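You operate a simulated robot arm through the tools that you are given. There is no shell and no other tool.

You are at the controls of a simulated robot arm. One attempt, no reset.

TASK
Wipe the purple foil and square it on the black sheet.
Fine: wipe the fluff off with the yellow cloth and put it back; sheet and foil end tight to both board stops. What is to be rubbed or washed off counts as gone when no trace of it is left.
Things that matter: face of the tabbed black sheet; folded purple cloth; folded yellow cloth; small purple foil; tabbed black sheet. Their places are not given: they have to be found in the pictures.

The check looks at the end state, three seconds after you hand in, the way a careful person would. Anything else that was tipped, shoved, dropped, spilled or broken makes it a failure. Flat cloth is picked up by pressing the open fingertips on it (5 to 10 N) and closing them slowly along it; thin cloth reads only 2 to 8 mm in the jaws.

THE ROBOT
A 6-joint arm with a two-finger gripper, fixed in place. Base frame: the origin is at the foot of the arm, x ahead of it, y to its left, z up; the work surface is at about z = 850. Lengths are in mm, angles in rad, forces in N, time in s.
It reaches about 1298 mm from its shoulder. Its first joint turns from -2.601 to 2.601 rad. Payload 1.57 kg.
Tool frame: the origin (TCP) lies between the finger pads and is the grasp point; the fingertips stand 21 mm ahead of it; z points along the fingers, y is the line along which they close. The gripper opens to 70 mm. The gripper's body begins 50 mm behind the TCP.
Orientation is that of the tool frame in the base frame, as a unit quaternion [w, x, y, z]. With the fingers straight down and closing along the base's y, the tool's x points along the base's -x, its y along +y and its z along -z.

THE INTERFACE
- The arm moves only by the tool nudge_tool. Its argument "rows" is a list of rows, each a list of 7 numbers: the shift along the tool's x, y, z in mm, then the turn, a rotation vector about the tool's x, y, z in rad, then the closure, from 0 (fully open) to 1 (shut). In form: [[dx, dy, dz, ax, ay, az, grip], ...]. A call has 1 to 20 rows; each row is the pose to reach, as a shift and turn from the pose commanded when the call began, along the tool's axes at that moment. Rows are played at 5 a second. More than 50 mm and 0.15 rad between two rows, or a gripper value outside its range, and nothing of the call is played. A pose out of reach is approached as far as the arm can. The call stops where the force on the tool passes 40 N (or 10 N more than at its start, if that is more) or the arm is blocked; 0.2 s more then pass. Each finger halts on what it meets, pressing with about 22 N; the grip force reading is that of the motor and also rises with nothing between the fingers. The clock runs only during rows and for 0.2 s after the last one: add rows that repeat a pose to give the fingers time. It gives the time, the measured TCP pose, the force on the tool (base axes), the opening and the grip force at its end, in the units of the frame above (readings bear some noise), with the torque about the TCP (base axes, N m) and any sound that the robot's microphone picked up.
- Cameras (640 x 400 px; columns grow to the right, rows downward): "scene" is fixed at [218.8, -501.3, 1654]; the picture's right is [0.91, -0.41, 0.00], its down [-0.21, -0.47, -0.86] and it looks along [0.35, 0.78, -0.52] (base axes); focal length 353 px, centre (320, 200). "wrist" rides on the gripper at [79, 4, -81] in the tool frame; the picture's right is [-0.05, 1.00, 0.00], its down [-0.67, -0.04, -0.74] and it looks along [-0.74, -0.04, 0.67] (tool axes); focal length 256 px, centre (320, 200).
- capture(camera): a new picture of that camera. It takes no simulated time.
- lift_body(by): slides the trunk up (or, below 0, down) by that many mm; the arm rides with it, the base frame stays. It gives what a move gives, with no picture.
- probe_pixels(camera, pixels): for up to 12 pixels [column, row] of the newest picture of that camera ("zoom" is the newest enlarged one), the place [x, y, z] in the base frame of the surface seen there, good to about 2 mm. It takes no simulated time.
- enlarge(camera, box): a new picture of the part [left, top, right, bottom] of that camera's present view, enlarged. It takes no simulated time.
- sign_off(): hands the job in; it is judged then, once.

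Unless the task says otherwise, let go and move clear before handing in.

The tools are called as a command line: name --pt "numbers of a row" for each row, then --argument value for the rest, lists and objects as JSON in quotes. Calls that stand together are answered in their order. nudge_tool: Moves the arm, as the interface text tells. Its arguments: {"type":"object","properties":{"rows":{"type":"array","items":{"type":"array","items":{"type":"number"}}}},"required":["rows"]} The other tools are called the same way: lift_body (by) slides the trunk up or down; capture (camera) takes a picture; probe_pixels (camera, pixels) gives the place of the surface under pixels of a picture; enlarge (camera, box) takes an enlarged picture of a part of a camera's view; sign_off () hands the job in.

At the start:

```text
t: 0.0
tool_pos: [551.7, 539.9, 1203.8]
orientation: [-0.001, 0.0, 1.0, 0.0]
wrist_force: [-0.1, -0.2, 0.1]
ft_torque: [-0.03, 0.02, 0.02]
gripper_width: 70.0
grasp_force: 0.1
trunk travel left (down, up): [-885.0, 85.0]
```

scene: 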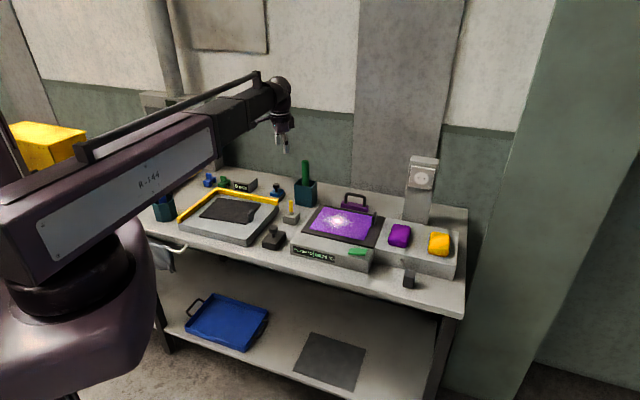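
wrist: 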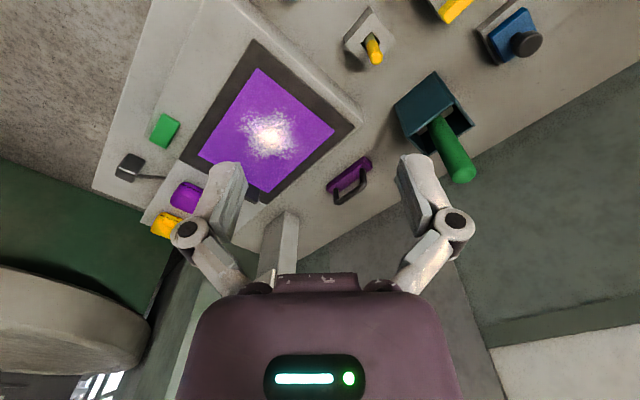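

The scene shows a black sheet with a yellow L-stop board at (228,212), and a purple foil with white fluff on a box at (340,222), with a purple cloth at (399,235) and a yellow cloth at (439,243). I'll enlarge the pictures before any move.

enlarge --camera "scene" --box '[140, 150, 300, 250]'

enlarge --camera "scene" --box '[280, 170, 480, 295]'

enlarge --camera "wrist" --box '[100, 0, 420, 200]'

```text
4.00 times, centred on (220, 200) of scene
```

zoom: 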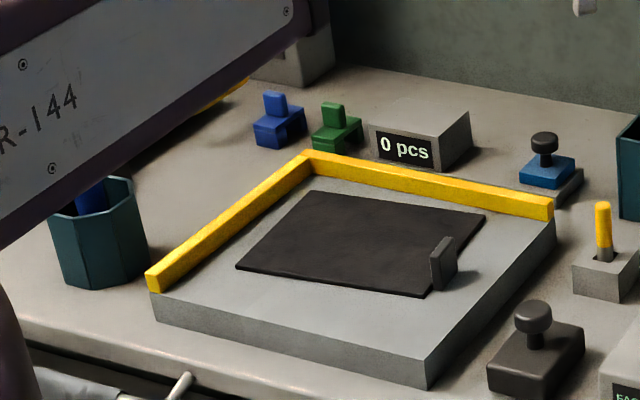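

```text
3.20 times, centred on (380, 232) of scene
```

zoom: 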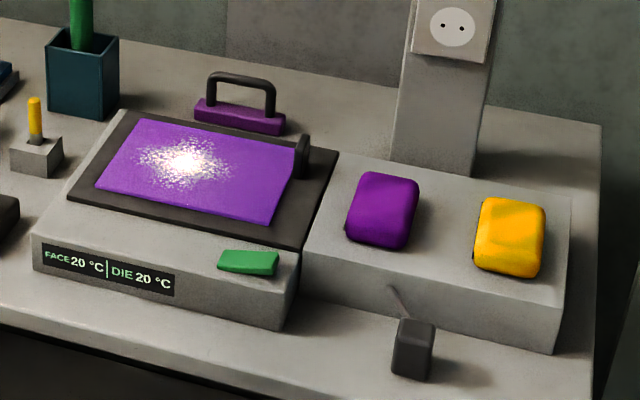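

```text
2.00 times, centred on (260, 100) of wrist
```

zoom: 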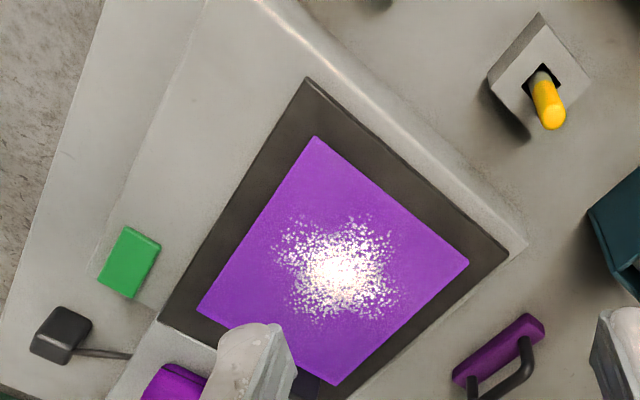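

I'll measure key points: board, stops, sheet corners, foil corners, cloths.

enlarge --camera "scene" --box '[140, 150, 300, 250]'

probe_pixels --camera "zoom" --pixels '[[312, 193], [484, 215], [424, 295], [238, 267], [305, 155], [550, 203], [153, 275], [428, 362], [440, 285], [446, 242], [320, 182], [400, 330]]'

probe_pixels --camera "zoom" --pixels '[[434, 245], [453, 238], [455, 270], [435, 290], [310, 175], [300, 178], [350, 182], [540, 220], [165, 290], [430, 270], [360, 240], [330, 160]]'

enlarge --camera "scene" --box '[280, 170, 480, 295]'

probe_pixels --camera "zoom" --pixels '[[137, 121], [296, 140], [270, 222], [98, 186], [302, 140], [300, 175], [186, 160], [123, 112], [338, 153], [302, 248], [68, 197], [290, 185]]'

probe_pixels --camera "zoom" --pixels '[[367, 175], [418, 182], [404, 240], [350, 228], [385, 205], [485, 202], [545, 207], [538, 270], [478, 258], [512, 235], [450, 230], [330, 240]]'

probe_pixels --camera "zoom" --pixels '[[240, 85], [210, 110], [280, 125], [250, 262], [415, 325], [310, 160], [307, 135], [440, 100], [85, 45], [35, 100], [20, 150], [565, 200]]'

```text
4.00 times, centred on (220, 200) of scene
```

zoom: 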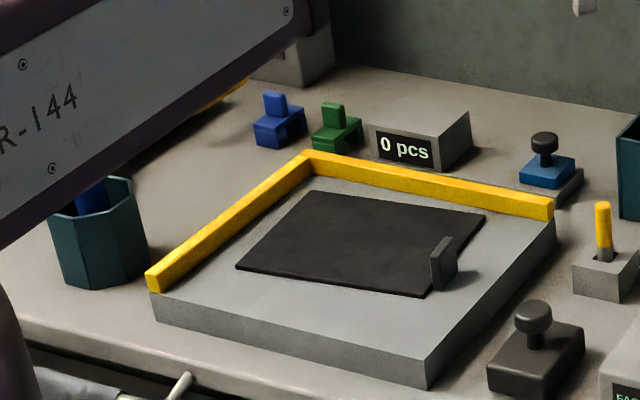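

```text
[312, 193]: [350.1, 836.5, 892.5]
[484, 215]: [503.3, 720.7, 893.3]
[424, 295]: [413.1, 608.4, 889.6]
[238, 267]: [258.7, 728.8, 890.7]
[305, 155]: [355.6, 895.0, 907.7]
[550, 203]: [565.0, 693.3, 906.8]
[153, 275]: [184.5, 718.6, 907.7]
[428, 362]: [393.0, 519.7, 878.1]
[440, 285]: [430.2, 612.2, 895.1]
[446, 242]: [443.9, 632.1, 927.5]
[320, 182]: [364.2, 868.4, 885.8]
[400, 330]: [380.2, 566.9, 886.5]
```

```text
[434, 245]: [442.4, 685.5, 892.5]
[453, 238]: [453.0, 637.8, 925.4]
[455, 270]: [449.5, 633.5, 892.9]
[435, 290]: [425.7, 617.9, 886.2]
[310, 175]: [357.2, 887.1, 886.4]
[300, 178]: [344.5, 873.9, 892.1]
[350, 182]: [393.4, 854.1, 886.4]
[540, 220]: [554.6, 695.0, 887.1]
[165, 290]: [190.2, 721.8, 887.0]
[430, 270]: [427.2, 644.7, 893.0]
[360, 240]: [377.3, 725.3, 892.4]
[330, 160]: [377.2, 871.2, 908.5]
```

```text
3.20 times, centred on (380, 232) of scene
```

zoom: 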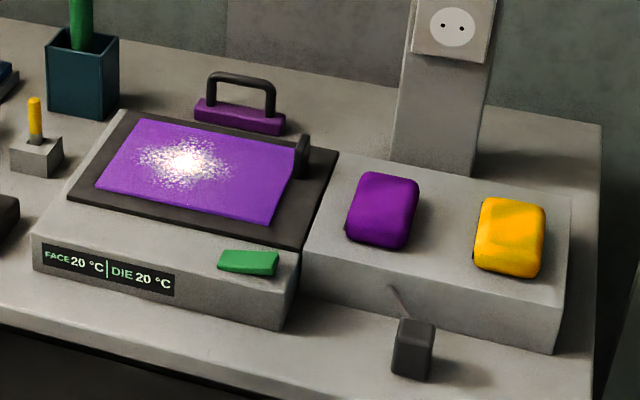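

```text
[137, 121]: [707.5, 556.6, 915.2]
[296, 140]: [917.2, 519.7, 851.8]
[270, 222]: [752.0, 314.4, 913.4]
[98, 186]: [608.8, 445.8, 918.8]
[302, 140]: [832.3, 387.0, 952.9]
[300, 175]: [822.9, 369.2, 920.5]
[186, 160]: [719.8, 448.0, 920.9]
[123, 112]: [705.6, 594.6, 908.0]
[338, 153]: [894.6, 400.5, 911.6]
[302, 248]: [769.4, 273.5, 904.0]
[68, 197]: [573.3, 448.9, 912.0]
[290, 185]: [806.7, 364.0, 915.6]
```

```text
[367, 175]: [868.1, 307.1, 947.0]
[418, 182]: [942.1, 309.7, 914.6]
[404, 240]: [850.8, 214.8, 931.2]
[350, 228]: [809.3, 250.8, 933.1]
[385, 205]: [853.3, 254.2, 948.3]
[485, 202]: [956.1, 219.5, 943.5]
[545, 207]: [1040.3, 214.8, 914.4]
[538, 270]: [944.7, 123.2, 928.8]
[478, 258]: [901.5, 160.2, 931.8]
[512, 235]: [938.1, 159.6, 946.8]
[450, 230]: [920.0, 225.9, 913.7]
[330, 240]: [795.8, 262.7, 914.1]
```

```text
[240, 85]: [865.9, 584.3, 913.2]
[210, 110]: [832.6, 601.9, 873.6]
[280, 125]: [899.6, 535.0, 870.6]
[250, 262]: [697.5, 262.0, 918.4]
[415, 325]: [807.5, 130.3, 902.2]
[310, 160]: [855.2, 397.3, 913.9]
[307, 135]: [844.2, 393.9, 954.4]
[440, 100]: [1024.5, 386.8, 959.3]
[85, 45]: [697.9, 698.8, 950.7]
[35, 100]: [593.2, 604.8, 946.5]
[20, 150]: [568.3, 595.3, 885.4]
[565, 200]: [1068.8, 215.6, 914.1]
```

The foil lies on a warmer-like block (about z 918) and the board's inner corner is near (357,887). Next I'll turn the wrist to align with the table and look at the foil from nearer overhead.

nudge_tool --pt "-17 -30 0 0 0 -0.134 0" --pt "-34 -61 0 0 0 -0.268 0" --pt "-51 -91 0 0 0 -0.402 0" --pt "-69 -122 0 0 0 -0.537 0" --pt "-86 -152 0 0 0 -0.671 0" --pt "-103 -183 0 0 0 -0.805 0" --pt "-103 -183 0 0 0 -0.805 0"

capture --camera "wrist"

capture --camera "scene"

```text
t: 1.6
tool_pos: [651.9, 357.9, 1203.8]
orientation: [0.0, -0.393, 0.92, 0.0]
wrist_force: [0.0, 0.2, -0.5]
ft_torque: [-0.01, 0.01, 0.01]
gripper_width: 70.0
grasp_force: 0.1
trunk travel left (down, up): [-885.0, 85.0]
```

```text
taken
```

wrist: 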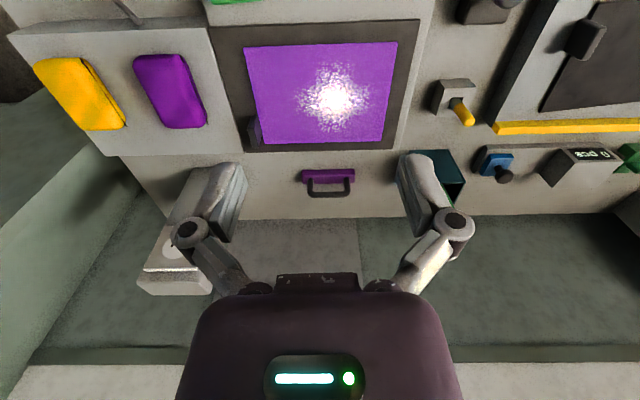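

```text
taken
```

scene: 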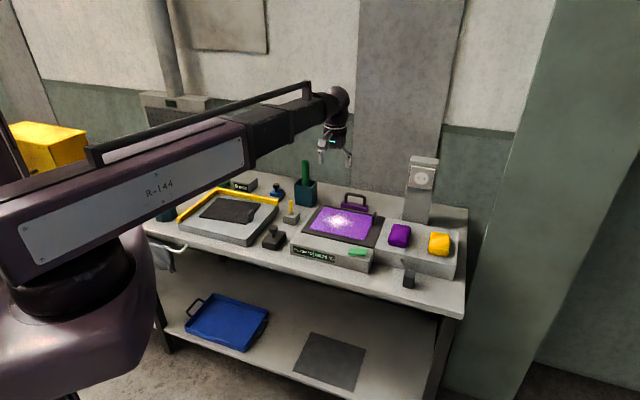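

The wrist view shows the foil at (322,95) with a dark tab at (253,130). I'll enlarge both it and the cloths.

enlarge --camera "wrist" --box '[200, 0, 440, 150]'

probe_pixels --camera "zoom" --pixels '[[120, 122], [525, 112], [485, 380], [170, 378], [140, 340], [155, 370], [140, 312], [135, 375], [350, 260], [60, 60], [580, 60], [450, 200]]'

enlarge --camera "wrist" --box '[10, 20, 250, 170]'

enlarge --camera "wrist" --box '[200, 80, 300, 160]'

```text
2.67 times, centred on (320, 75) of wrist
```

zoom: 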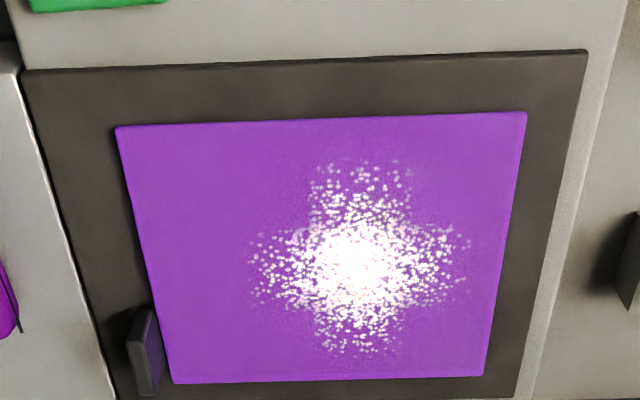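

```text
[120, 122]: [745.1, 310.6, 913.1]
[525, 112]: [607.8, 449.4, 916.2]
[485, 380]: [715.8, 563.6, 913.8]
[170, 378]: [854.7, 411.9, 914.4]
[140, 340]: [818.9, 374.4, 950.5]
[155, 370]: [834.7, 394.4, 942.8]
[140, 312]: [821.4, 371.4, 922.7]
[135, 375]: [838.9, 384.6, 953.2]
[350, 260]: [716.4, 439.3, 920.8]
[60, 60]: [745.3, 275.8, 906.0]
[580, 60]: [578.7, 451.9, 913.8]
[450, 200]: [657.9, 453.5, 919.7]
```

```text
2.67 times, centred on (130, 95) of wrist
```

zoom: 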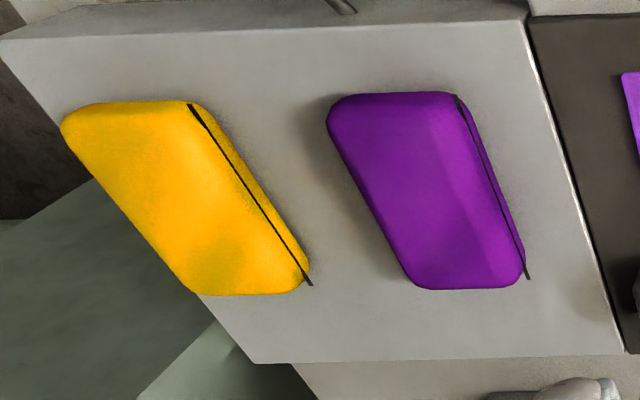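

```text
5.00 times, centred on (250, 120) of wrist
```

zoom: 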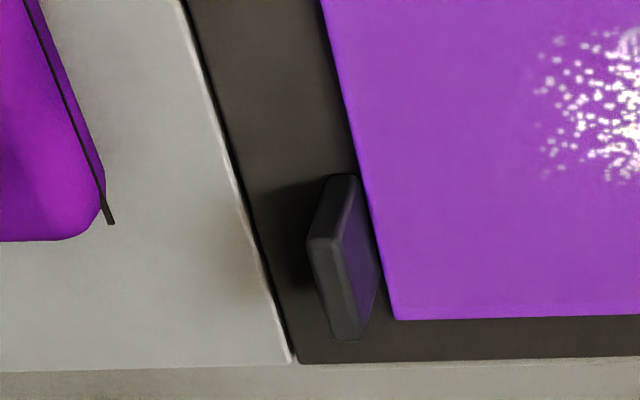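

The foil and sheet are both thin plates with upright tabs, and the yellow pad is about 33 mm tall. I'll probe the cloths and the sheet's tab from this view.

enlarge --camera "wrist" --box '[10, 20, 250, 170]'

probe_pixels --camera "zoom" --pixels '[[75, 112], [190, 110], [295, 285], [200, 285], [180, 190], [65, 130], [130, 104], [260, 190], [130, 215], [250, 292], [190, 105], [310, 283]]'

probe_pixels --camera "zoom" --pixels '[[345, 100], [452, 100], [520, 275], [420, 280], [430, 190], [10, 40], [522, 22], [620, 350], [260, 355], [350, 5], [527, 275], [255, 90]]'

enlarge --camera "wrist" --box '[420, 0, 640, 200]'

```text
2.67 times, centred on (130, 95) of wrist
```

zoom: 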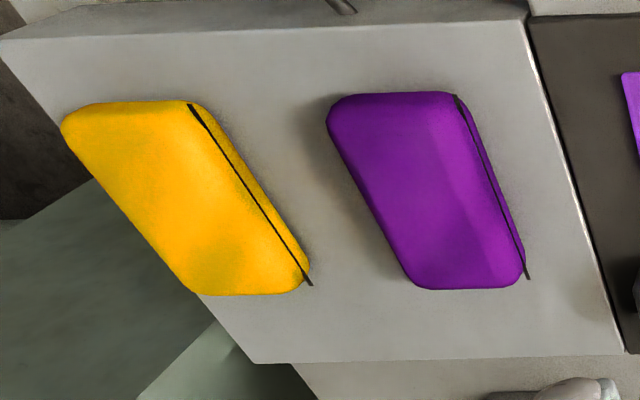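

```text
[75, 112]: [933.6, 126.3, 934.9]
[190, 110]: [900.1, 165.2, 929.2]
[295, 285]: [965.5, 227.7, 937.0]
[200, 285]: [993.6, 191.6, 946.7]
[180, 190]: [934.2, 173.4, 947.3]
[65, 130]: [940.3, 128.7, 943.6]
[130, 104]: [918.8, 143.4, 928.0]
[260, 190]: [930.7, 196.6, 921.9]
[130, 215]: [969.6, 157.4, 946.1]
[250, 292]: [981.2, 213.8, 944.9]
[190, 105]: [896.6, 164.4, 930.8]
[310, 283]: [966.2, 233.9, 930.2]
```

```text
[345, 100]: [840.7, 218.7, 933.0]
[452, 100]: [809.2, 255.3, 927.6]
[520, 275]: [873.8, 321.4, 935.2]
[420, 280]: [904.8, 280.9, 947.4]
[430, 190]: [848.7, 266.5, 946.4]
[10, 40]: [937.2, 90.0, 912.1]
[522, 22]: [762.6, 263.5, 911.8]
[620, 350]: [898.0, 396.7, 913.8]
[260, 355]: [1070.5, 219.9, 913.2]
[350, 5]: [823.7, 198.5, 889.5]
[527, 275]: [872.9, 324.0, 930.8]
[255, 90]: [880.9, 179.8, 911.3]
```

```text
2.00 times, centred on (530, 100) of wrist
```

zoom: 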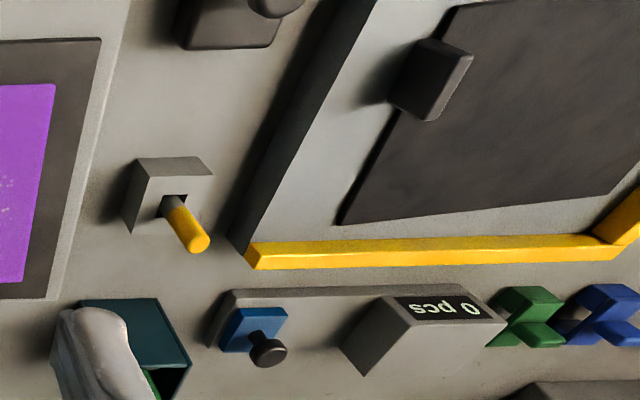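

The yellow pad centre is about (950,178), roughly 52 mm wide across the jaws, 92 mm long, top at z 947. I'll move above it with the fingers aligned and check the view.

nudge_tool --pt "-9 -42 10 0 0 0 0" --pt "-19 -85 20 0 0 0 0" --pt "-28 -127 40 0 0 0 0" --pt "-38 -170 60 0 0 0 0" --pt "-47 -212 80 0 0 0 0" --pt "-57 -255 100 0 0 0 0" --pt "-66 -297 125 0 0 0 0" --pt "-76 -340 150 0 0 0 0" --pt "-76 -340 150 0 0 0 0"

capture --camera "wrist"

capture --camera "scene"

```text
refused: row 8 steps farther than a row can; nothing moved
```

```text
taken
```

wrist: 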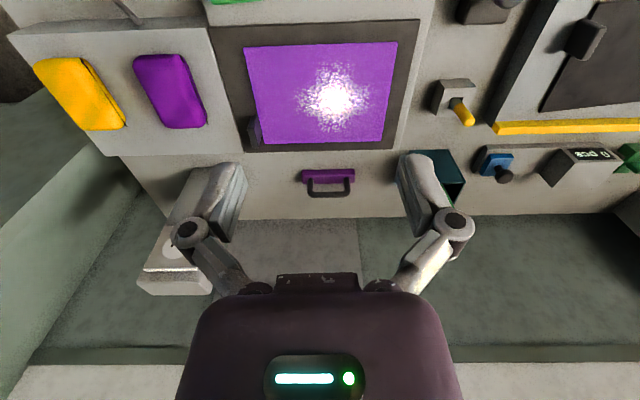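

```text
taken
```

scene: 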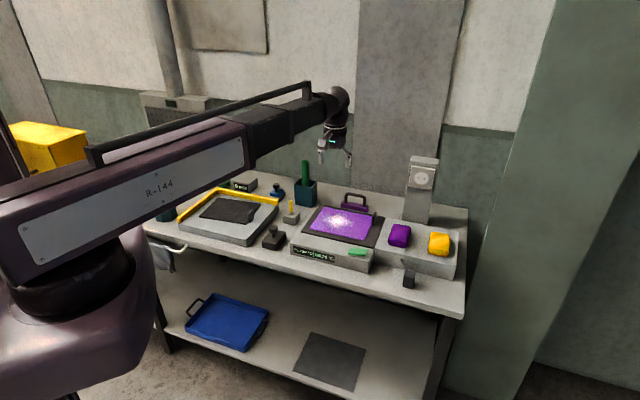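

The last row's step was just over 50 mm, so nothing moved. I'll replay the move with smaller steps.

nudge_tool --pt "-8 -37 12 0 0 0 0" --pt "-17 -75 30 0 0 0 0" --pt "-25 -113 46 0 0 0 0" --pt "-34 -151 62 0 0 0 0" --pt "-42 -189 78 0 0 0 0" --pt "-51 -227 94 0 0 0 0" --pt "-59 -265 112 0 0 0 0" --pt "-68 -303 131 0 0 0 0" --pt "-76 -340 150 0 0 0 0" --pt "-76 -340 150 0 0 0 0"

capture --camera "wrist"

capture --camera "scene"

```text
t: 3.8
tool_pos: [951.3, 173.9, 1203.8]
orientation: [0.0, -0.392, 0.92, 0.0]
wrist_force: [0.7, -0.4, 0.1]
ft_torque: [0.01, -0.03, -0.02]
gripper_width: 70.2
grasp_force: 0.0
out of reach, approached as far as the arm can: row 1, 2, 3, 4, 5, 6, 7, 8, 9, 10
trunk travel left (down, up): [-885.0, 85.0]
```

```text
taken
```

wrist: 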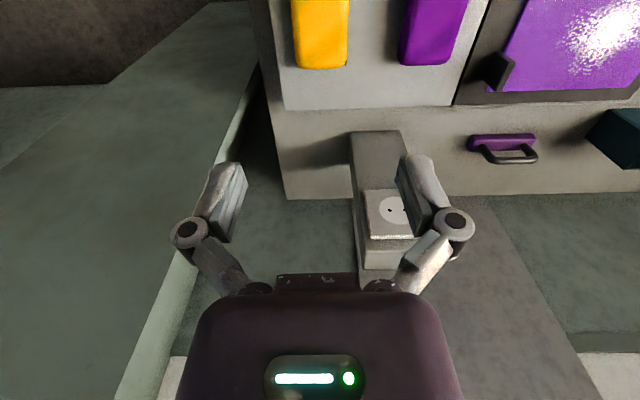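

```text
taken
```

scene: 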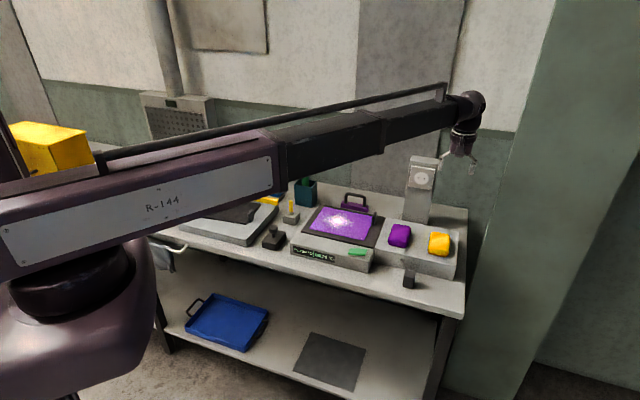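

The tool reached (951,174) but z stayed at 1203.8, so the arm seems unable to change height itself and I'll need the trunk for that. I'll lower the trunk by 100 and see how the tool moves.

lift_body --by -100

capture --camera "wrist"

```text
t: 5.1
tool_pos: [950.7, 174.0, 1103.7]
orientation: [0.0, -0.391, 0.92, 0.0]
wrist_force: [0.4, 0.4, -0.7]
ft_torque: [0.01, 0.0, -0.03]
gripper_width: 70.2
grasp_force: 0.0
trunk travel left (down, up): [-785.0, 185.0]
```

```text
taken
```

wrist: 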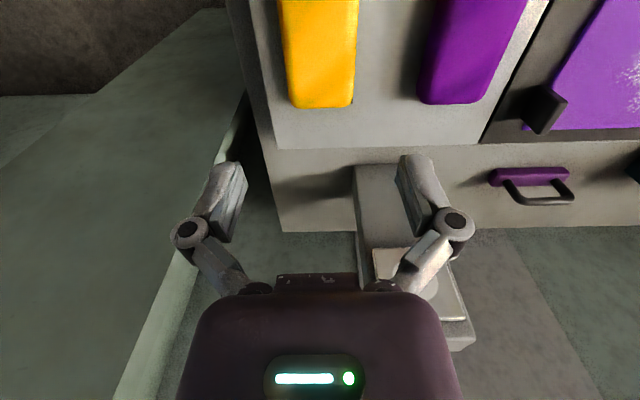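

The trunk lowers the tool precisely (z 1103.7). I'll probe the yellow cloth here and test whether the arm has any vertical travel of its own with a 5 mm upward nudge.

probe_pixels --camera "wrist" --pixels '[[282, 20], [290, 70], [298, 100], [325, 107], [352, 98], [356, 60], [358, 20], [320, 60], [345, 104], [354, 106], [400, 150], [320, 10]]'

nudge_tool --pt "0 0 -5 0 0 0 0" --pt "0 0 -5 0 0 0 0"

```text
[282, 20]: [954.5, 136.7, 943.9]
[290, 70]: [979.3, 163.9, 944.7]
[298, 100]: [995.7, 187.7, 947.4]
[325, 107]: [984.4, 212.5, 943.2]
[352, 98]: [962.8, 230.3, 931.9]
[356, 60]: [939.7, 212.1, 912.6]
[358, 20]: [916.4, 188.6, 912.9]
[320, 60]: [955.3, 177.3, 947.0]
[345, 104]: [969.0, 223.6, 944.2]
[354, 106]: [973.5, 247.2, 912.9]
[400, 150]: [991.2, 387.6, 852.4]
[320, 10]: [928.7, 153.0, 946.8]
```

```text
t: 5.7
tool_pos: [949.2, 174.3, 1103.2]
orientation: [0.001, -0.391, 0.92, -0.001]
wrist_force: [-0.6, -0.1, -0.5]
ft_torque: [0.0, -0.02, 0.01]
gripper_width: 69.9
grasp_force: 0.1
out of reach, approached as far as the arm can: row 1, 2
trunk travel left (down, up): [-785.0, 185.0]
```

The arm has no vertical travel of its own, so z is trunk-only. The cloth spans 60 mm and is centred under the jaws within a few mm, so I'll lower to put the fingertips just above its top and check.

lift_body --by -125

capture --camera "wrist"

capture --camera "scene"

```text
t: 7.3
tool_pos: [950.4, 173.7, 978.5]
orientation: [0.0, -0.392, 0.92, 0.0]
wrist_force: [0.3, -0.3, -0.1]
ft_torque: [0.0, -0.02, -0.01]
gripper_width: 70.1
grasp_force: 0.0
trunk travel left (down, up): [-660.0, 310.0]
```

```text
taken
```

wrist: 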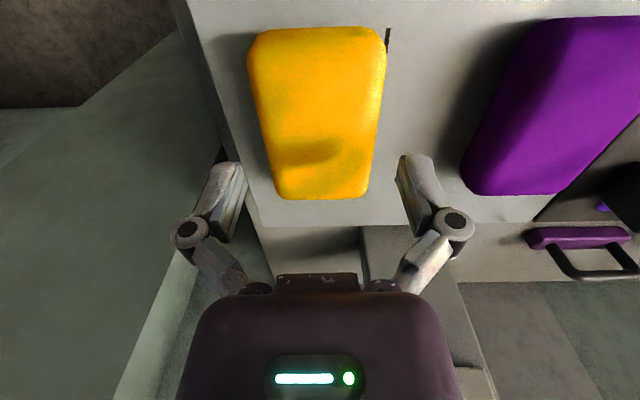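

```text
taken
```

scene: 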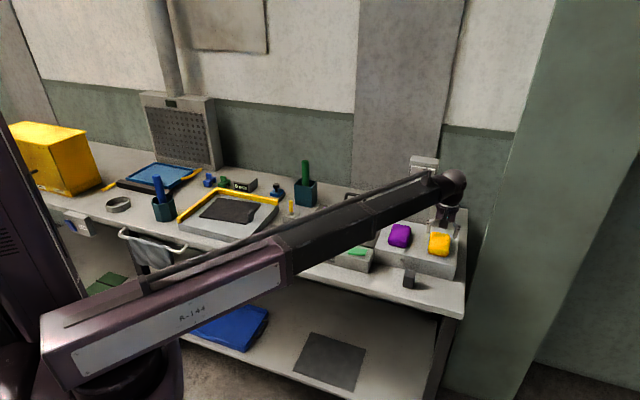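

Fingers straddle the cloth cleanly. I'll lower 38 mm to z≈940 so that the fingertips are a few mm above the shelf.

lift_body --by -38

capture --camera "wrist"

```text
t: 8.1
tool_pos: [949.8, 174.9, 940.8]
orientation: [0.0, -0.391, 0.92, 0.0]
wrist_force: [0.2, 0.1, 0.3]
ft_torque: [0.0, 0.03, 0.02]
gripper_width: 69.9
grasp_force: 0.1
trunk travel left (down, up): [-622.0, 348.0]
```

```text
taken
```

wrist: 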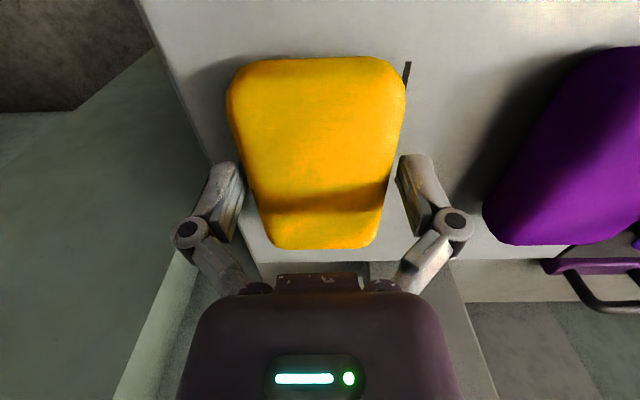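

Closing on the cloth now, gradually.

nudge_tool --pt "0 0 0 0 0 0 0.08" --pt "0 0 0 0 0 0 0.16" --pt "0 0 0 0 0 0 0.24" --pt "0 0 0 0 0 0 0.34" --pt "0 0 0 0 0 0 0.5" --pt "0 0 0 0 0 0 0.7" --pt "0 0 0 0 0 0 1" --pt "0 0 0 0 0 0 1" --pt "0 0 0 0 0 0 1" --pt "0 0 0 0 0 0 1"

capture --camera "wrist"

```text
t: 10.3
tool_pos: [952.0, 173.9, 940.6]
orientation: [-0.001, -0.392, 0.92, 0.001]
wrist_force: [1.6, 0.0, 7.1]
ft_torque: [-0.02, -0.04, -0.07]
gripper_width: 64.3
grasp_force: 22.4
trunk travel left (down, up): [-622.0, 348.0]
```

```text
taken
```

wrist: 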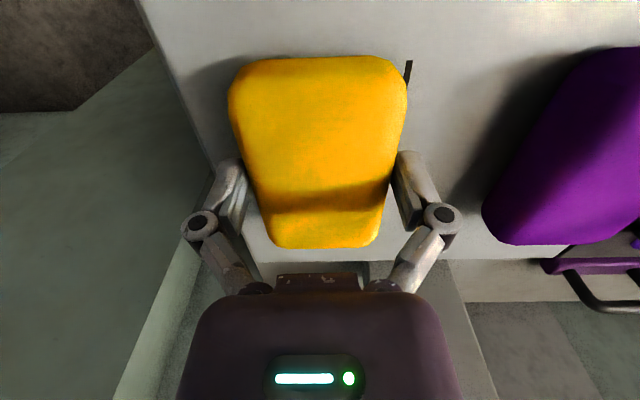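

Gripped at 64.3 mm with 22 N. I'll lift 40 mm and check it comes along.

lift_body --by 40

capture --camera "wrist"

capture --camera "scene"

```text
t: 11.1
tool_pos: [951.2, 174.4, 979.4]
orientation: [-0.001, -0.392, 0.92, 0.0]
wrist_force: [0.5, 0.3, 0.0]
ft_torque: [-0.02, 0.01, 0.02]
gripper_width: 64.3
grasp_force: 22.4
trunk travel left (down, up): [-662.0, 308.0]
```

```text
taken
```

wrist: 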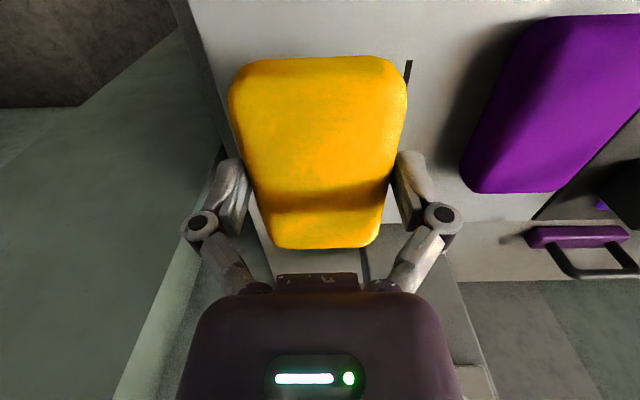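

```text
taken
```

scene: 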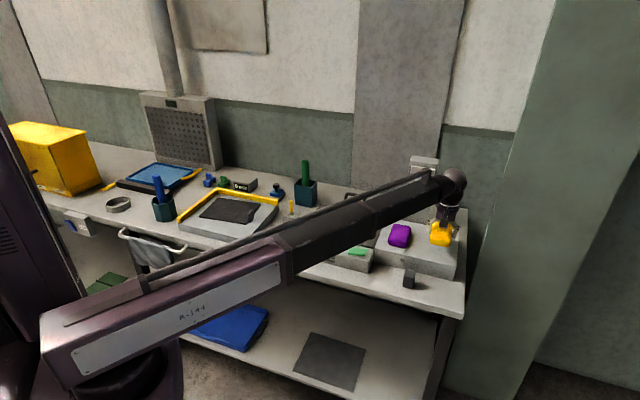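

The cloth is held (its release pose: TCP (951.2,174.4), z≈940.7). I'll lift to clear the purple cloth and the tab, then move over the fluff centre at about (715,441).

lift_body --by 50

nudge_tool --pt "-4 44 0 0 0 0 1" --pt "-8 88 0 0 0 0 1" --pt "-12 132 0 0 0 0 1" --pt "-15 177 0 0 0 0 1" --pt "-19 221 0 0 0 0 1" --pt "-23 265 0 0 0 0 1" --pt "-26 310 0 0 0 0 1" --pt "-29 354 0 0 0 0 1" --pt "-29 354 0 0 0 0 1"

capture --camera "wrist"

capture --camera "scene"

```text
t: 12.0
tool_pos: [951.4, 174.2, 1030.5]
orientation: [0.0, -0.391, 0.92, -0.001]
wrist_force: [0.0, 0.0, -0.2]
ft_torque: [0.01, 0.0, -0.03]
gripper_width: 64.1
grasp_force: 22.3
trunk travel left (down, up): [-712.0, 258.0]
```

```text
t: 14.0
tool_pos: [716.1, 442.9, 1030.1]
orientation: [0.0, -0.392, 0.92, -0.001]
wrist_force: [0.5, 0.0, -1.1]
ft_torque: [-0.02, 0.01, 0.02]
gripper_width: 64.3
grasp_force: 21.6
trunk travel left (down, up): [-712.0, 258.0]
```

```text
taken
```

wrist: 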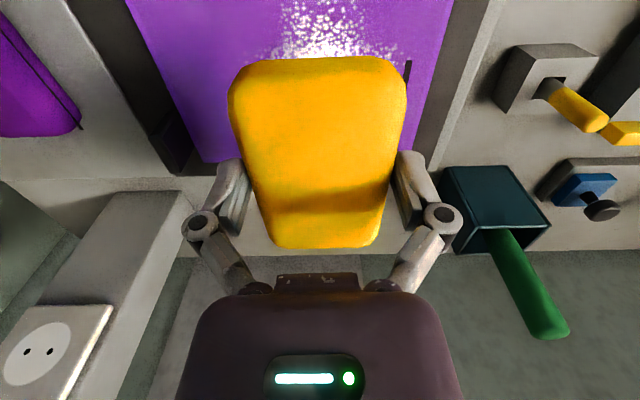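

```text
taken
```

scene: 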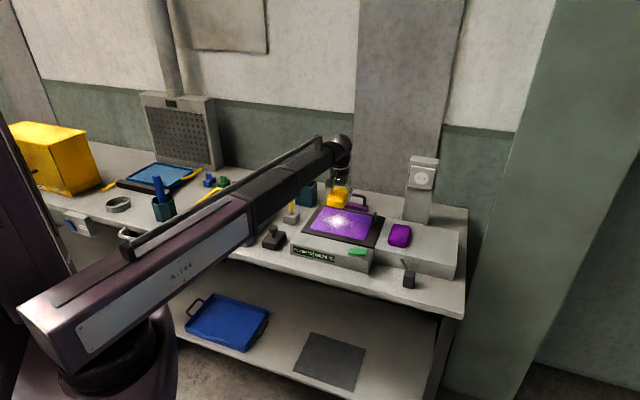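

The cloth is over the fluff with foil bare around it. Lowering to just above contact.

lift_body --by -78

lift_body --by -4

lift_body --by -2

```text
t: 15.2
tool_pos: [714.7, 442.4, 951.8]
orientation: [-0.001, -0.392, 0.92, 0.0]
wrist_force: [-1.0, 0.1, 0.8]
ft_torque: [-0.05, 0.01, 0.0]
gripper_width: 64.7
grasp_force: 22.0
trunk travel left (down, up): [-634.0, 336.0]
```

```text
t: 15.7
tool_pos: [715.5, 443.4, 948.4]
orientation: [-0.001, -0.391, 0.92, 0.0]
wrist_force: [-0.2, -0.1, -2.0]
ft_torque: [-0.04, 0.0, 0.03]
gripper_width: 64.2
grasp_force: 21.7
trunk travel left (down, up): [-630.0, 340.0]
```

```text
t: 16.2
tool_pos: [716.1, 441.7, 947.0]
orientation: [0.001, -0.391, 0.92, 0.0]
wrist_force: [3.8, 1.1, 11.7]
ft_torque: [0.04, -0.02, 0.0]
gripper_width: 64.5
grasp_force: 21.6
trunk travel left (down, up): [-628.0, 342.0]
```

Contact at z 947 with about 12 N. I'll ease off slightly and read again.

lift_body --by 0.5

```text
t: 16.7
tool_pos: [715.6, 441.9, 947.0]
orientation: [0.0, -0.392, 0.92, 0.0]
wrist_force: [2.4, 1.5, 7.5]
ft_torque: [0.08, -0.09, -0.02]
gripper_width: 64.2
grasp_force: 22.1
trunk travel left (down, up): [-628.0, 342.0]
```

Around 7.5 N, a good wiping pressure. Test with a short side-to-side stroke.

nudge_tool --pt "0 -8 0 0 0 0 1" --pt "0 -16 0 0 0 0 1" --pt "0 -8 0 0 0 0 1" --pt "0 0 0 0 0 0 1" --pt "0 8 0 0 0 0 1" --pt "0 16 0 0 0 0 1" --pt "0 8 0 0 0 0 1" --pt "0 0 0 0 0 0 1"

capture --camera "wrist"

enlarge --camera "scene" --box '[280, 160, 440, 260]'

```text
t: 18.5
tool_pos: [714.0, 441.8, 948.3]
orientation: [0.0, -0.392, 0.92, 0.0]
wrist_force: [-1.9, 0.8, 3.7]
ft_torque: [0.0, 0.05, -0.03]
gripper_width: 64.2
grasp_force: 21.6
trunk travel left (down, up): [-628.0, 342.0]
```

```text
taken
```

wrist: 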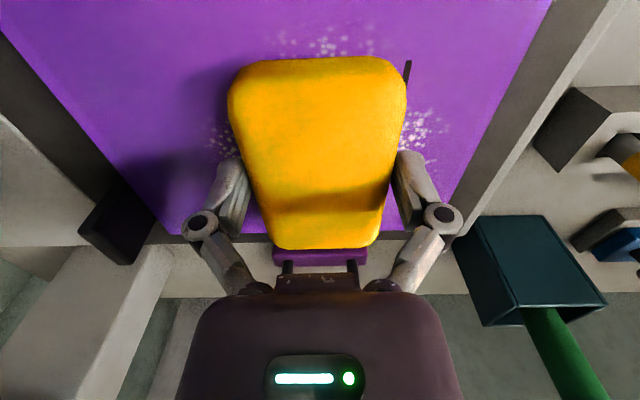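

```text
4.00 times, centred on (360, 210) of scene
```

zoom: 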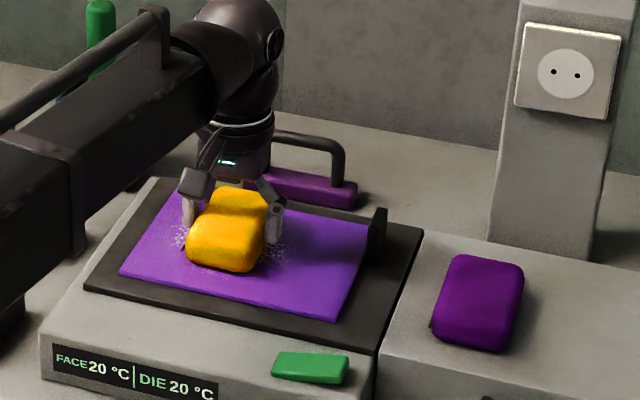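

Foil stays put and the cloth slides fine. I'll press slightly more and do long strokes along the middle row.

lift_body --by -0.7

nudge_tool --pt "0 12 0 0 0 0 1" --pt "0 24 0 0 0 0 1" --pt "0 36 0 0 0 0 1" --pt "0 46 0 0 0 0 1" --pt "0 34 0 0 0 0 1" --pt "0 22 0 0 0 0 1" --pt "0 10 0 0 0 0 1" --pt "0 -2 0 0 0 0 1" --pt "0 -14 0 0 0 0 1" --pt "0 -26 0 0 0 0 1" --pt "0 -38 0 0 0 0 1" --pt "0 -48 0 0 0 0 1" --pt "0 -36 0 0 0 0 1" --pt "0 -24 0 0 0 0 1" --pt "0 -12 0 0 0 0 1" --pt "0 0 0 0 0 0 1"

capture --camera "wrist"

enlarge --camera "scene" --box '[280, 160, 440, 260]'

```text
t: 19.1
tool_pos: [714.7, 441.8, 947.5]
orientation: [0.001, -0.391, 0.92, 0.0]
wrist_force: [0.3, 3.2, 12.2]
ft_torque: [0.06, 0.07, 0.0]
gripper_width: 64.6
grasp_force: 21.7
trunk travel left (down, up): [-628.0, 342.0]
```

```text
t: 22.4
tool_pos: [714.5, 440.6, 947.3]
orientation: [0.0, -0.392, 0.92, -0.001]
wrist_force: [3.4, -2.4, 10.6]
ft_torque: [-0.12, -0.13, -0.01]
gripper_width: 64.5
grasp_force: 22.5
trunk travel left (down, up): [-628.0, 342.0]
```

```text
taken
```

wrist: 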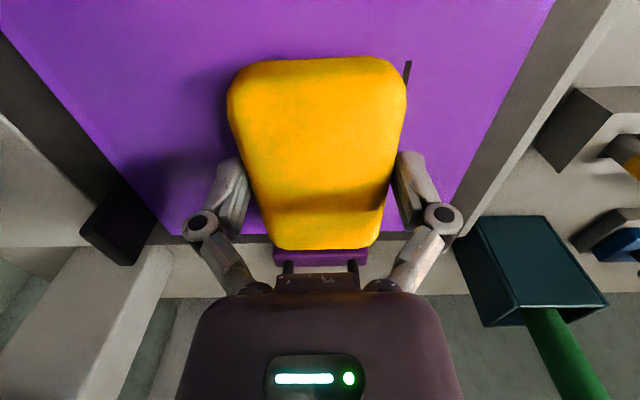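

```text
4.00 times, centred on (360, 210) of scene
```

zoom: 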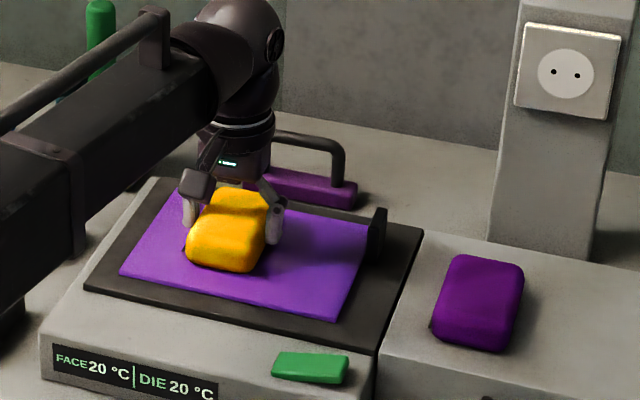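

The visible fluff is gone. I'll do near and far rows too, to cover the whole patch with margin.

nudge_tool --pt "8 14 0 0 0 0 1" --pt "16 28 0 0 0 0 1" --pt "20 44 0 0 0 0 1" --pt "20 28 0 0 0 0 1" --pt "20 12 0 0 0 0 1" --pt "20 -4 0 0 0 0 1" --pt "20 -20 0 0 0 0 1" --pt "20 -36 0 0 0 0 1" --pt "20 -48 0 0 0 0 1" --pt "8 -48 0 0 0 0 1" --pt "-4 -48 0 0 0 0 1" --pt "-16 -48 0 0 0 0 1" --pt "-24 -44 0 0 0 0 1" --pt "-24 -30 0 0 0 0 1" --pt "-24 -14 0 0 0 0 1" --pt "-24 2 0 0 0 0 1" --pt "-24 18 0 0 0 0 1" --pt "-24 34 0 0 0 0 1" --pt "-24 44 0 0 0 0 1" --pt "-24 44 0 0 0 0 1"

lift_body --by 80

capture --camera "wrist"

enlarge --camera "scene" --box '[280, 160, 440, 260]'

```text
t: 26.6
tool_pos: [700.3, 489.3, 945.8]
orientation: [0.001, -0.392, 0.92, 0.0]
wrist_force: [1.6, -2.4, 6.0]
ft_torque: [-0.06, -0.07, -0.05]
gripper_width: 64.5
grasp_force: 21.5
trunk travel left (down, up): [-628.0, 342.0]
```

```text
t: 27.8
tool_pos: [699.3, 489.5, 1026.9]
orientation: [0.0, -0.391, 0.92, 0.0]
wrist_force: [0.0, -0.3, 0.6]
ft_torque: [-0.02, 0.02, -0.01]
gripper_width: 64.1
grasp_force: 22.3
trunk travel left (down, up): [-708.0, 262.0]
```

```text
taken
```

wrist: 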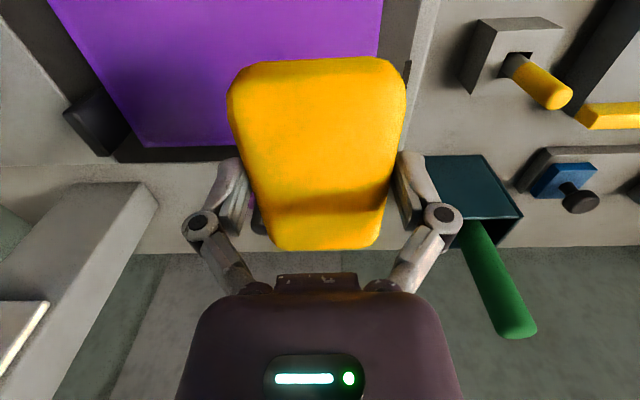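

```text
4.00 times, centred on (360, 210) of scene
```

zoom: 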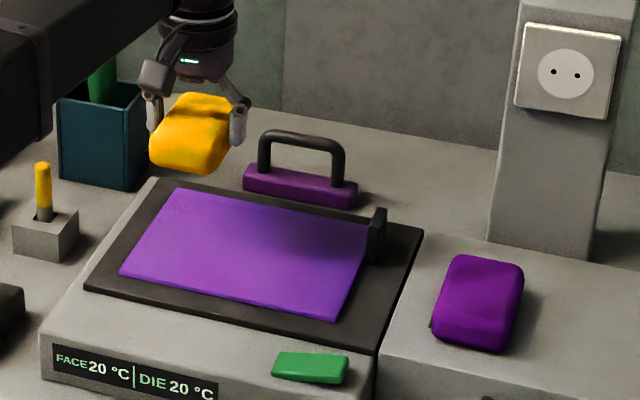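

The foil looks clean. I'll enlarge the scene tightly to look for residual specks, both on the foil and on the black sheet's face.

enlarge --camera "scene" --box '[304, 200, 384, 250]'

enlarge --camera "wrist" --box '[40, 0, 440, 170]'

```text
8.00 times, centred on (344, 225) of scene
```

zoom: 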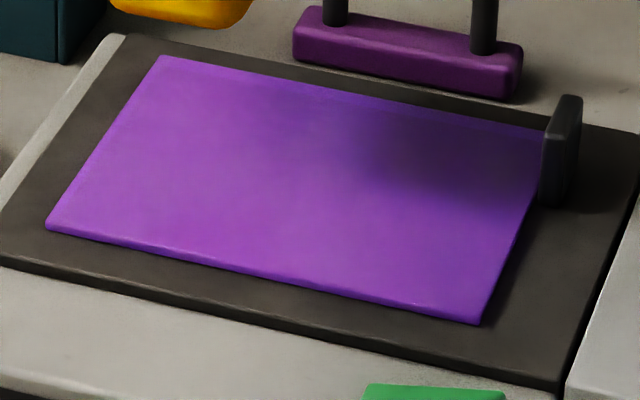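

```text
1.60 times, centred on (240, 85) of wrist
```

zoom: 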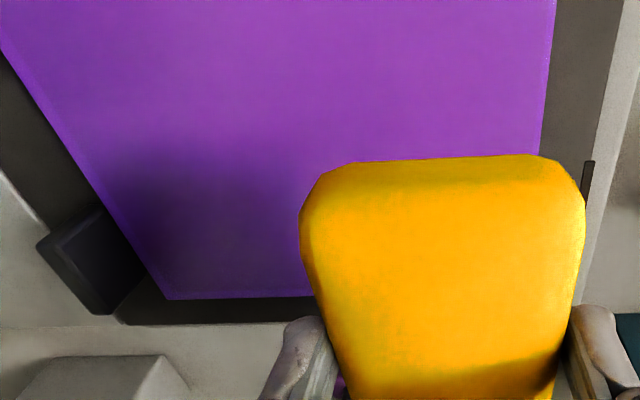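

Foil is clean. Returning the yellow cloth to its original spot.

nudge_tool --pt "5 -40 0 0 0 0 1" --pt "11 -80 0 0 0 0 1" --pt "16 -120 0 0 0 0 1" --pt "21 -160 0 0 0 0 1" --pt "27 -200 0 0 0 0 1" --pt "32 -240 0 0 0 0 1" --pt "38 -280 0 0 0 0 1" --pt "43 -320 0 0 0 0 1" --pt "48 -360 0 0 0 0 1" --pt "53.7 -400.5 0 0 0 0 1" --pt "53.7 -400.5 0 0 0 0 1"

lift_body --by -80

capture --camera "wrist"

```text
t: 30.2
tool_pos: [951.6, 173.4, 1026.4]
orientation: [0.0, -0.392, 0.92, 0.0]
wrist_force: [0.3, 0.2, -1.1]
ft_torque: [-0.02, -0.01, -0.01]
gripper_width: 64.5
grasp_force: 21.7
trunk travel left (down, up): [-708.0, 262.0]
```

```text
t: 31.4
tool_pos: [951.8, 173.1, 945.9]
orientation: [0.0, -0.391, 0.92, 0.0]
wrist_force: [0.0, -0.3, -0.1]
ft_torque: [0.04, 0.03, 0.03]
gripper_width: 64.2
grasp_force: 21.8
trunk travel left (down, up): [-628.0, 342.0]
```

```text
taken
```

wrist: 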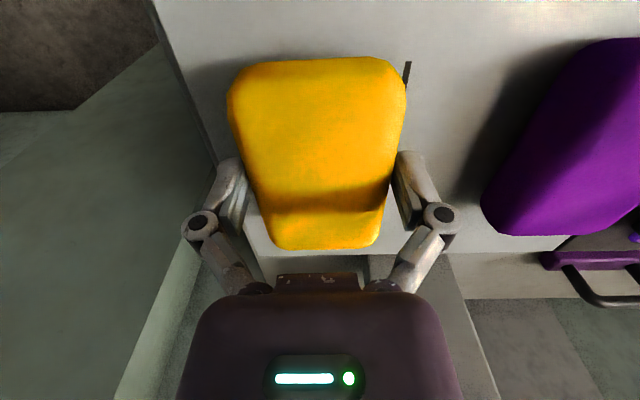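

Above the home spot at z 946. Setting it down the last 5 mm.

lift_body --by -4

lift_body --by -1

```text
t: 31.9
tool_pos: [952.5, 173.9, 942.2]
orientation: [0.0, -0.391, 0.92, 0.001]
wrist_force: [0.1, 0.4, -0.8]
ft_torque: [0.01, 0.04, 0.0]
gripper_width: 64.3
grasp_force: 22.0
trunk travel left (down, up): [-624.0, 346.0]
```

```text
t: 32.4
tool_pos: [951.9, 173.3, 942.0]
orientation: [-0.001, -0.392, 0.92, 0.0]
wrist_force: [0.9, -0.7, -0.4]
ft_torque: [-0.01, 0.0, -0.03]
gripper_width: 64.0
grasp_force: 21.9
trunk travel left (down, up): [-623.0, 347.0]
```

lift_body --by -1

```text
t: 32.9
tool_pos: [952.8, 172.7, 939.4]
orientation: [0.0, -0.392, 0.92, 0.0]
wrist_force: [0.2, 0.2, 0.7]
ft_torque: [0.1, -0.05, 0.02]
gripper_width: 64.1
grasp_force: 21.9
trunk travel left (down, up): [-622.0, 348.0]
```

Trunk is at the pick height (-622) with contact just starting; I'll open and lift away.

nudge_tool --pt "0 0 0 0 0 0 0.5" --pt "0 0 0 0 0 0 0.1" --pt "0 0 0 0 0 0 0" --pt "0 0 0 0 0 0 0" --pt "0 0 0 0 0 0 0"

capture --camera "wrist"

```text
t: 34.1
tool_pos: [952.3, 174.5, 941.3]
orientation: [0.0, -0.391, 0.92, 0.0]
wrist_force: [0.3, 0.4, 0.2]
ft_torque: [-0.01, 0.0, -0.01]
gripper_width: 69.8
grasp_force: 0.1
trunk travel left (down, up): [-622.0, 348.0]
```

```text
taken
```

wrist: 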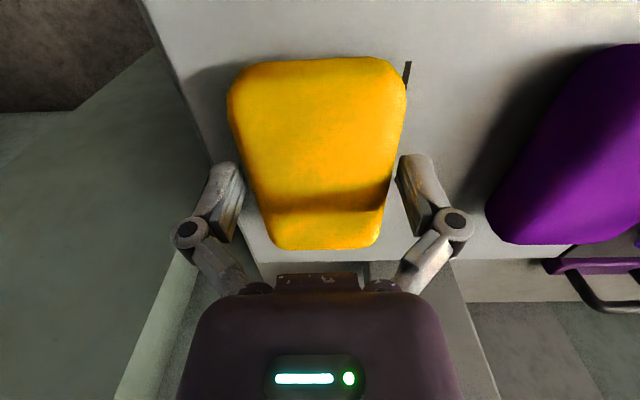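

Fingers are clear of the cloth. I'll raise the trunk and travel to look at the board and black sheet.

lift_body --by 190

nudge_tool --pt "6 43 0 0 0 0 0" --pt "12 86 0 0 0 0 0" --pt "18 129 0 0 0 0 0" --pt "24 172 0 0 0 0 0" --pt "30 215 0 0 0 0 0" --pt "36 258 0 0 0 0 0" --pt "42 301 0 0 0 0 0" --pt "48 344 0 0 0 0 0" --pt "54 387 0 0 0 0 0" --pt "60 430 0 0 0 0 0" --pt "66 473 0 0 0 0 0" --pt "72 516 0 0 0 0 0" --pt "78 559 0 0 0 0 0" --pt "84 602 0 0 0 0 0" --pt "90 645 0 0 0 0 0" --pt "96 688 0 0 0 0 0" --pt "102 731 0 0 0 0 0" --pt "106 765 0 0 0 0 0" --pt "106 765 0 0 0 0 0"

capture --camera "wrist"

capture --camera "scene"

```text
t: 36.2
tool_pos: [952.8, 175.2, 1129.9]
orientation: [-0.001, -0.391, 0.92, 0.0]
wrist_force: [-0.2, -0.5, -1.0]
ft_torque: [0.01, 0.01, -0.02]
gripper_width: 70.0
grasp_force: 0.0
trunk travel left (down, up): [-812.0, 158.0]
```

```text
t: 40.2
tool_pos: [326.2, 627.2, 1130.4]
orientation: [0.0, -0.391, 0.92, 0.001]
wrist_force: [0.4, -0.7, 0.2]
ft_torque: [0.05, -0.01, -0.02]
gripper_width: 70.3
grasp_force: 0.0
trunk travel left (down, up): [-812.0, 158.0]
```

```text
taken
```

wrist: 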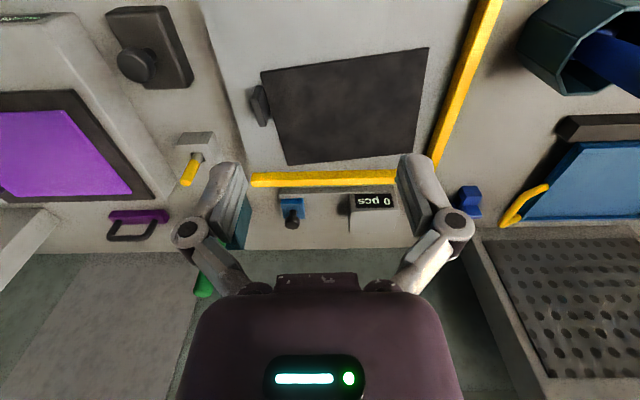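

```text
taken
```

scene: 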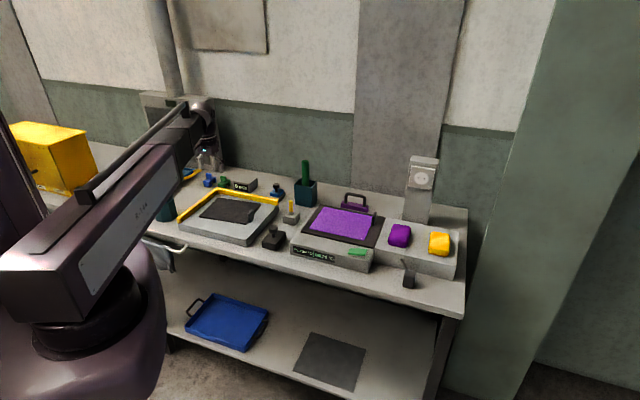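

The board is in view: sheet corners near (262,72), (428,48), (414,147), (287,163), tab at (258,106). I'll zoom in and probe.

enlarge --camera "wrist" --box '[200, 0, 520, 200]'

probe_pixels --camera "zoom" --pixels '[[127, 147], [452, 97], [425, 290], [178, 322], [112, 175], [112, 240], [135, 245], [130, 200], [200, 343], [400, 338], [470, 290], [500, 200]]'

probe_pixels --camera "zoom" --pixels '[[200, 349], [300, 346], [380, 343], [200, 355], [380, 350], [475, 260], [480, 260], [485, 260], [525, 120], [530, 120], [535, 120], [300, 336]]'

```text
2.00 times, centred on (360, 100) of wrist
```

zoom: 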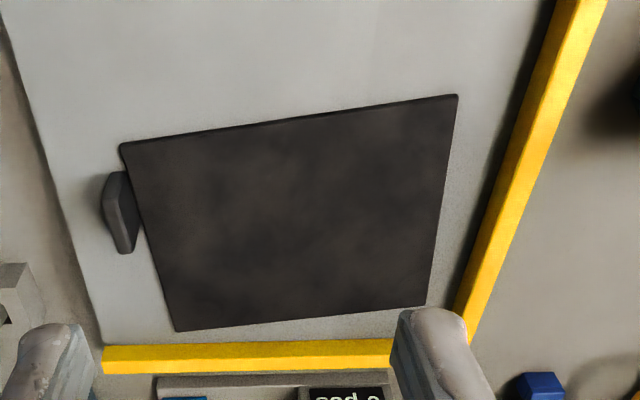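

```text
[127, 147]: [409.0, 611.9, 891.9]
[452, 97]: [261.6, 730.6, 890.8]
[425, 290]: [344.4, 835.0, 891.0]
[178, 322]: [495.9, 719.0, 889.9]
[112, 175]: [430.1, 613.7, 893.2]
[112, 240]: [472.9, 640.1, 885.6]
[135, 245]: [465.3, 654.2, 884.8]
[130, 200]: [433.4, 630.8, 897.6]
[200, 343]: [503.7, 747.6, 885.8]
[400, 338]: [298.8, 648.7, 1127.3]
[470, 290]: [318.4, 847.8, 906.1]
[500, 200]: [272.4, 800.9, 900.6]
```

```text
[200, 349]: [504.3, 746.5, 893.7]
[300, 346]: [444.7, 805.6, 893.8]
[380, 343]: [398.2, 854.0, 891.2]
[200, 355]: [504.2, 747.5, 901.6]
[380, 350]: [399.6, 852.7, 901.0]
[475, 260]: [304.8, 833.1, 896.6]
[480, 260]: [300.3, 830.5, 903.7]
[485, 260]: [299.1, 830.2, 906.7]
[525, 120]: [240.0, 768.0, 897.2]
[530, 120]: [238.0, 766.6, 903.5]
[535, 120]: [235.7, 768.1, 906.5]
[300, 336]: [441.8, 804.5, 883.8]
```

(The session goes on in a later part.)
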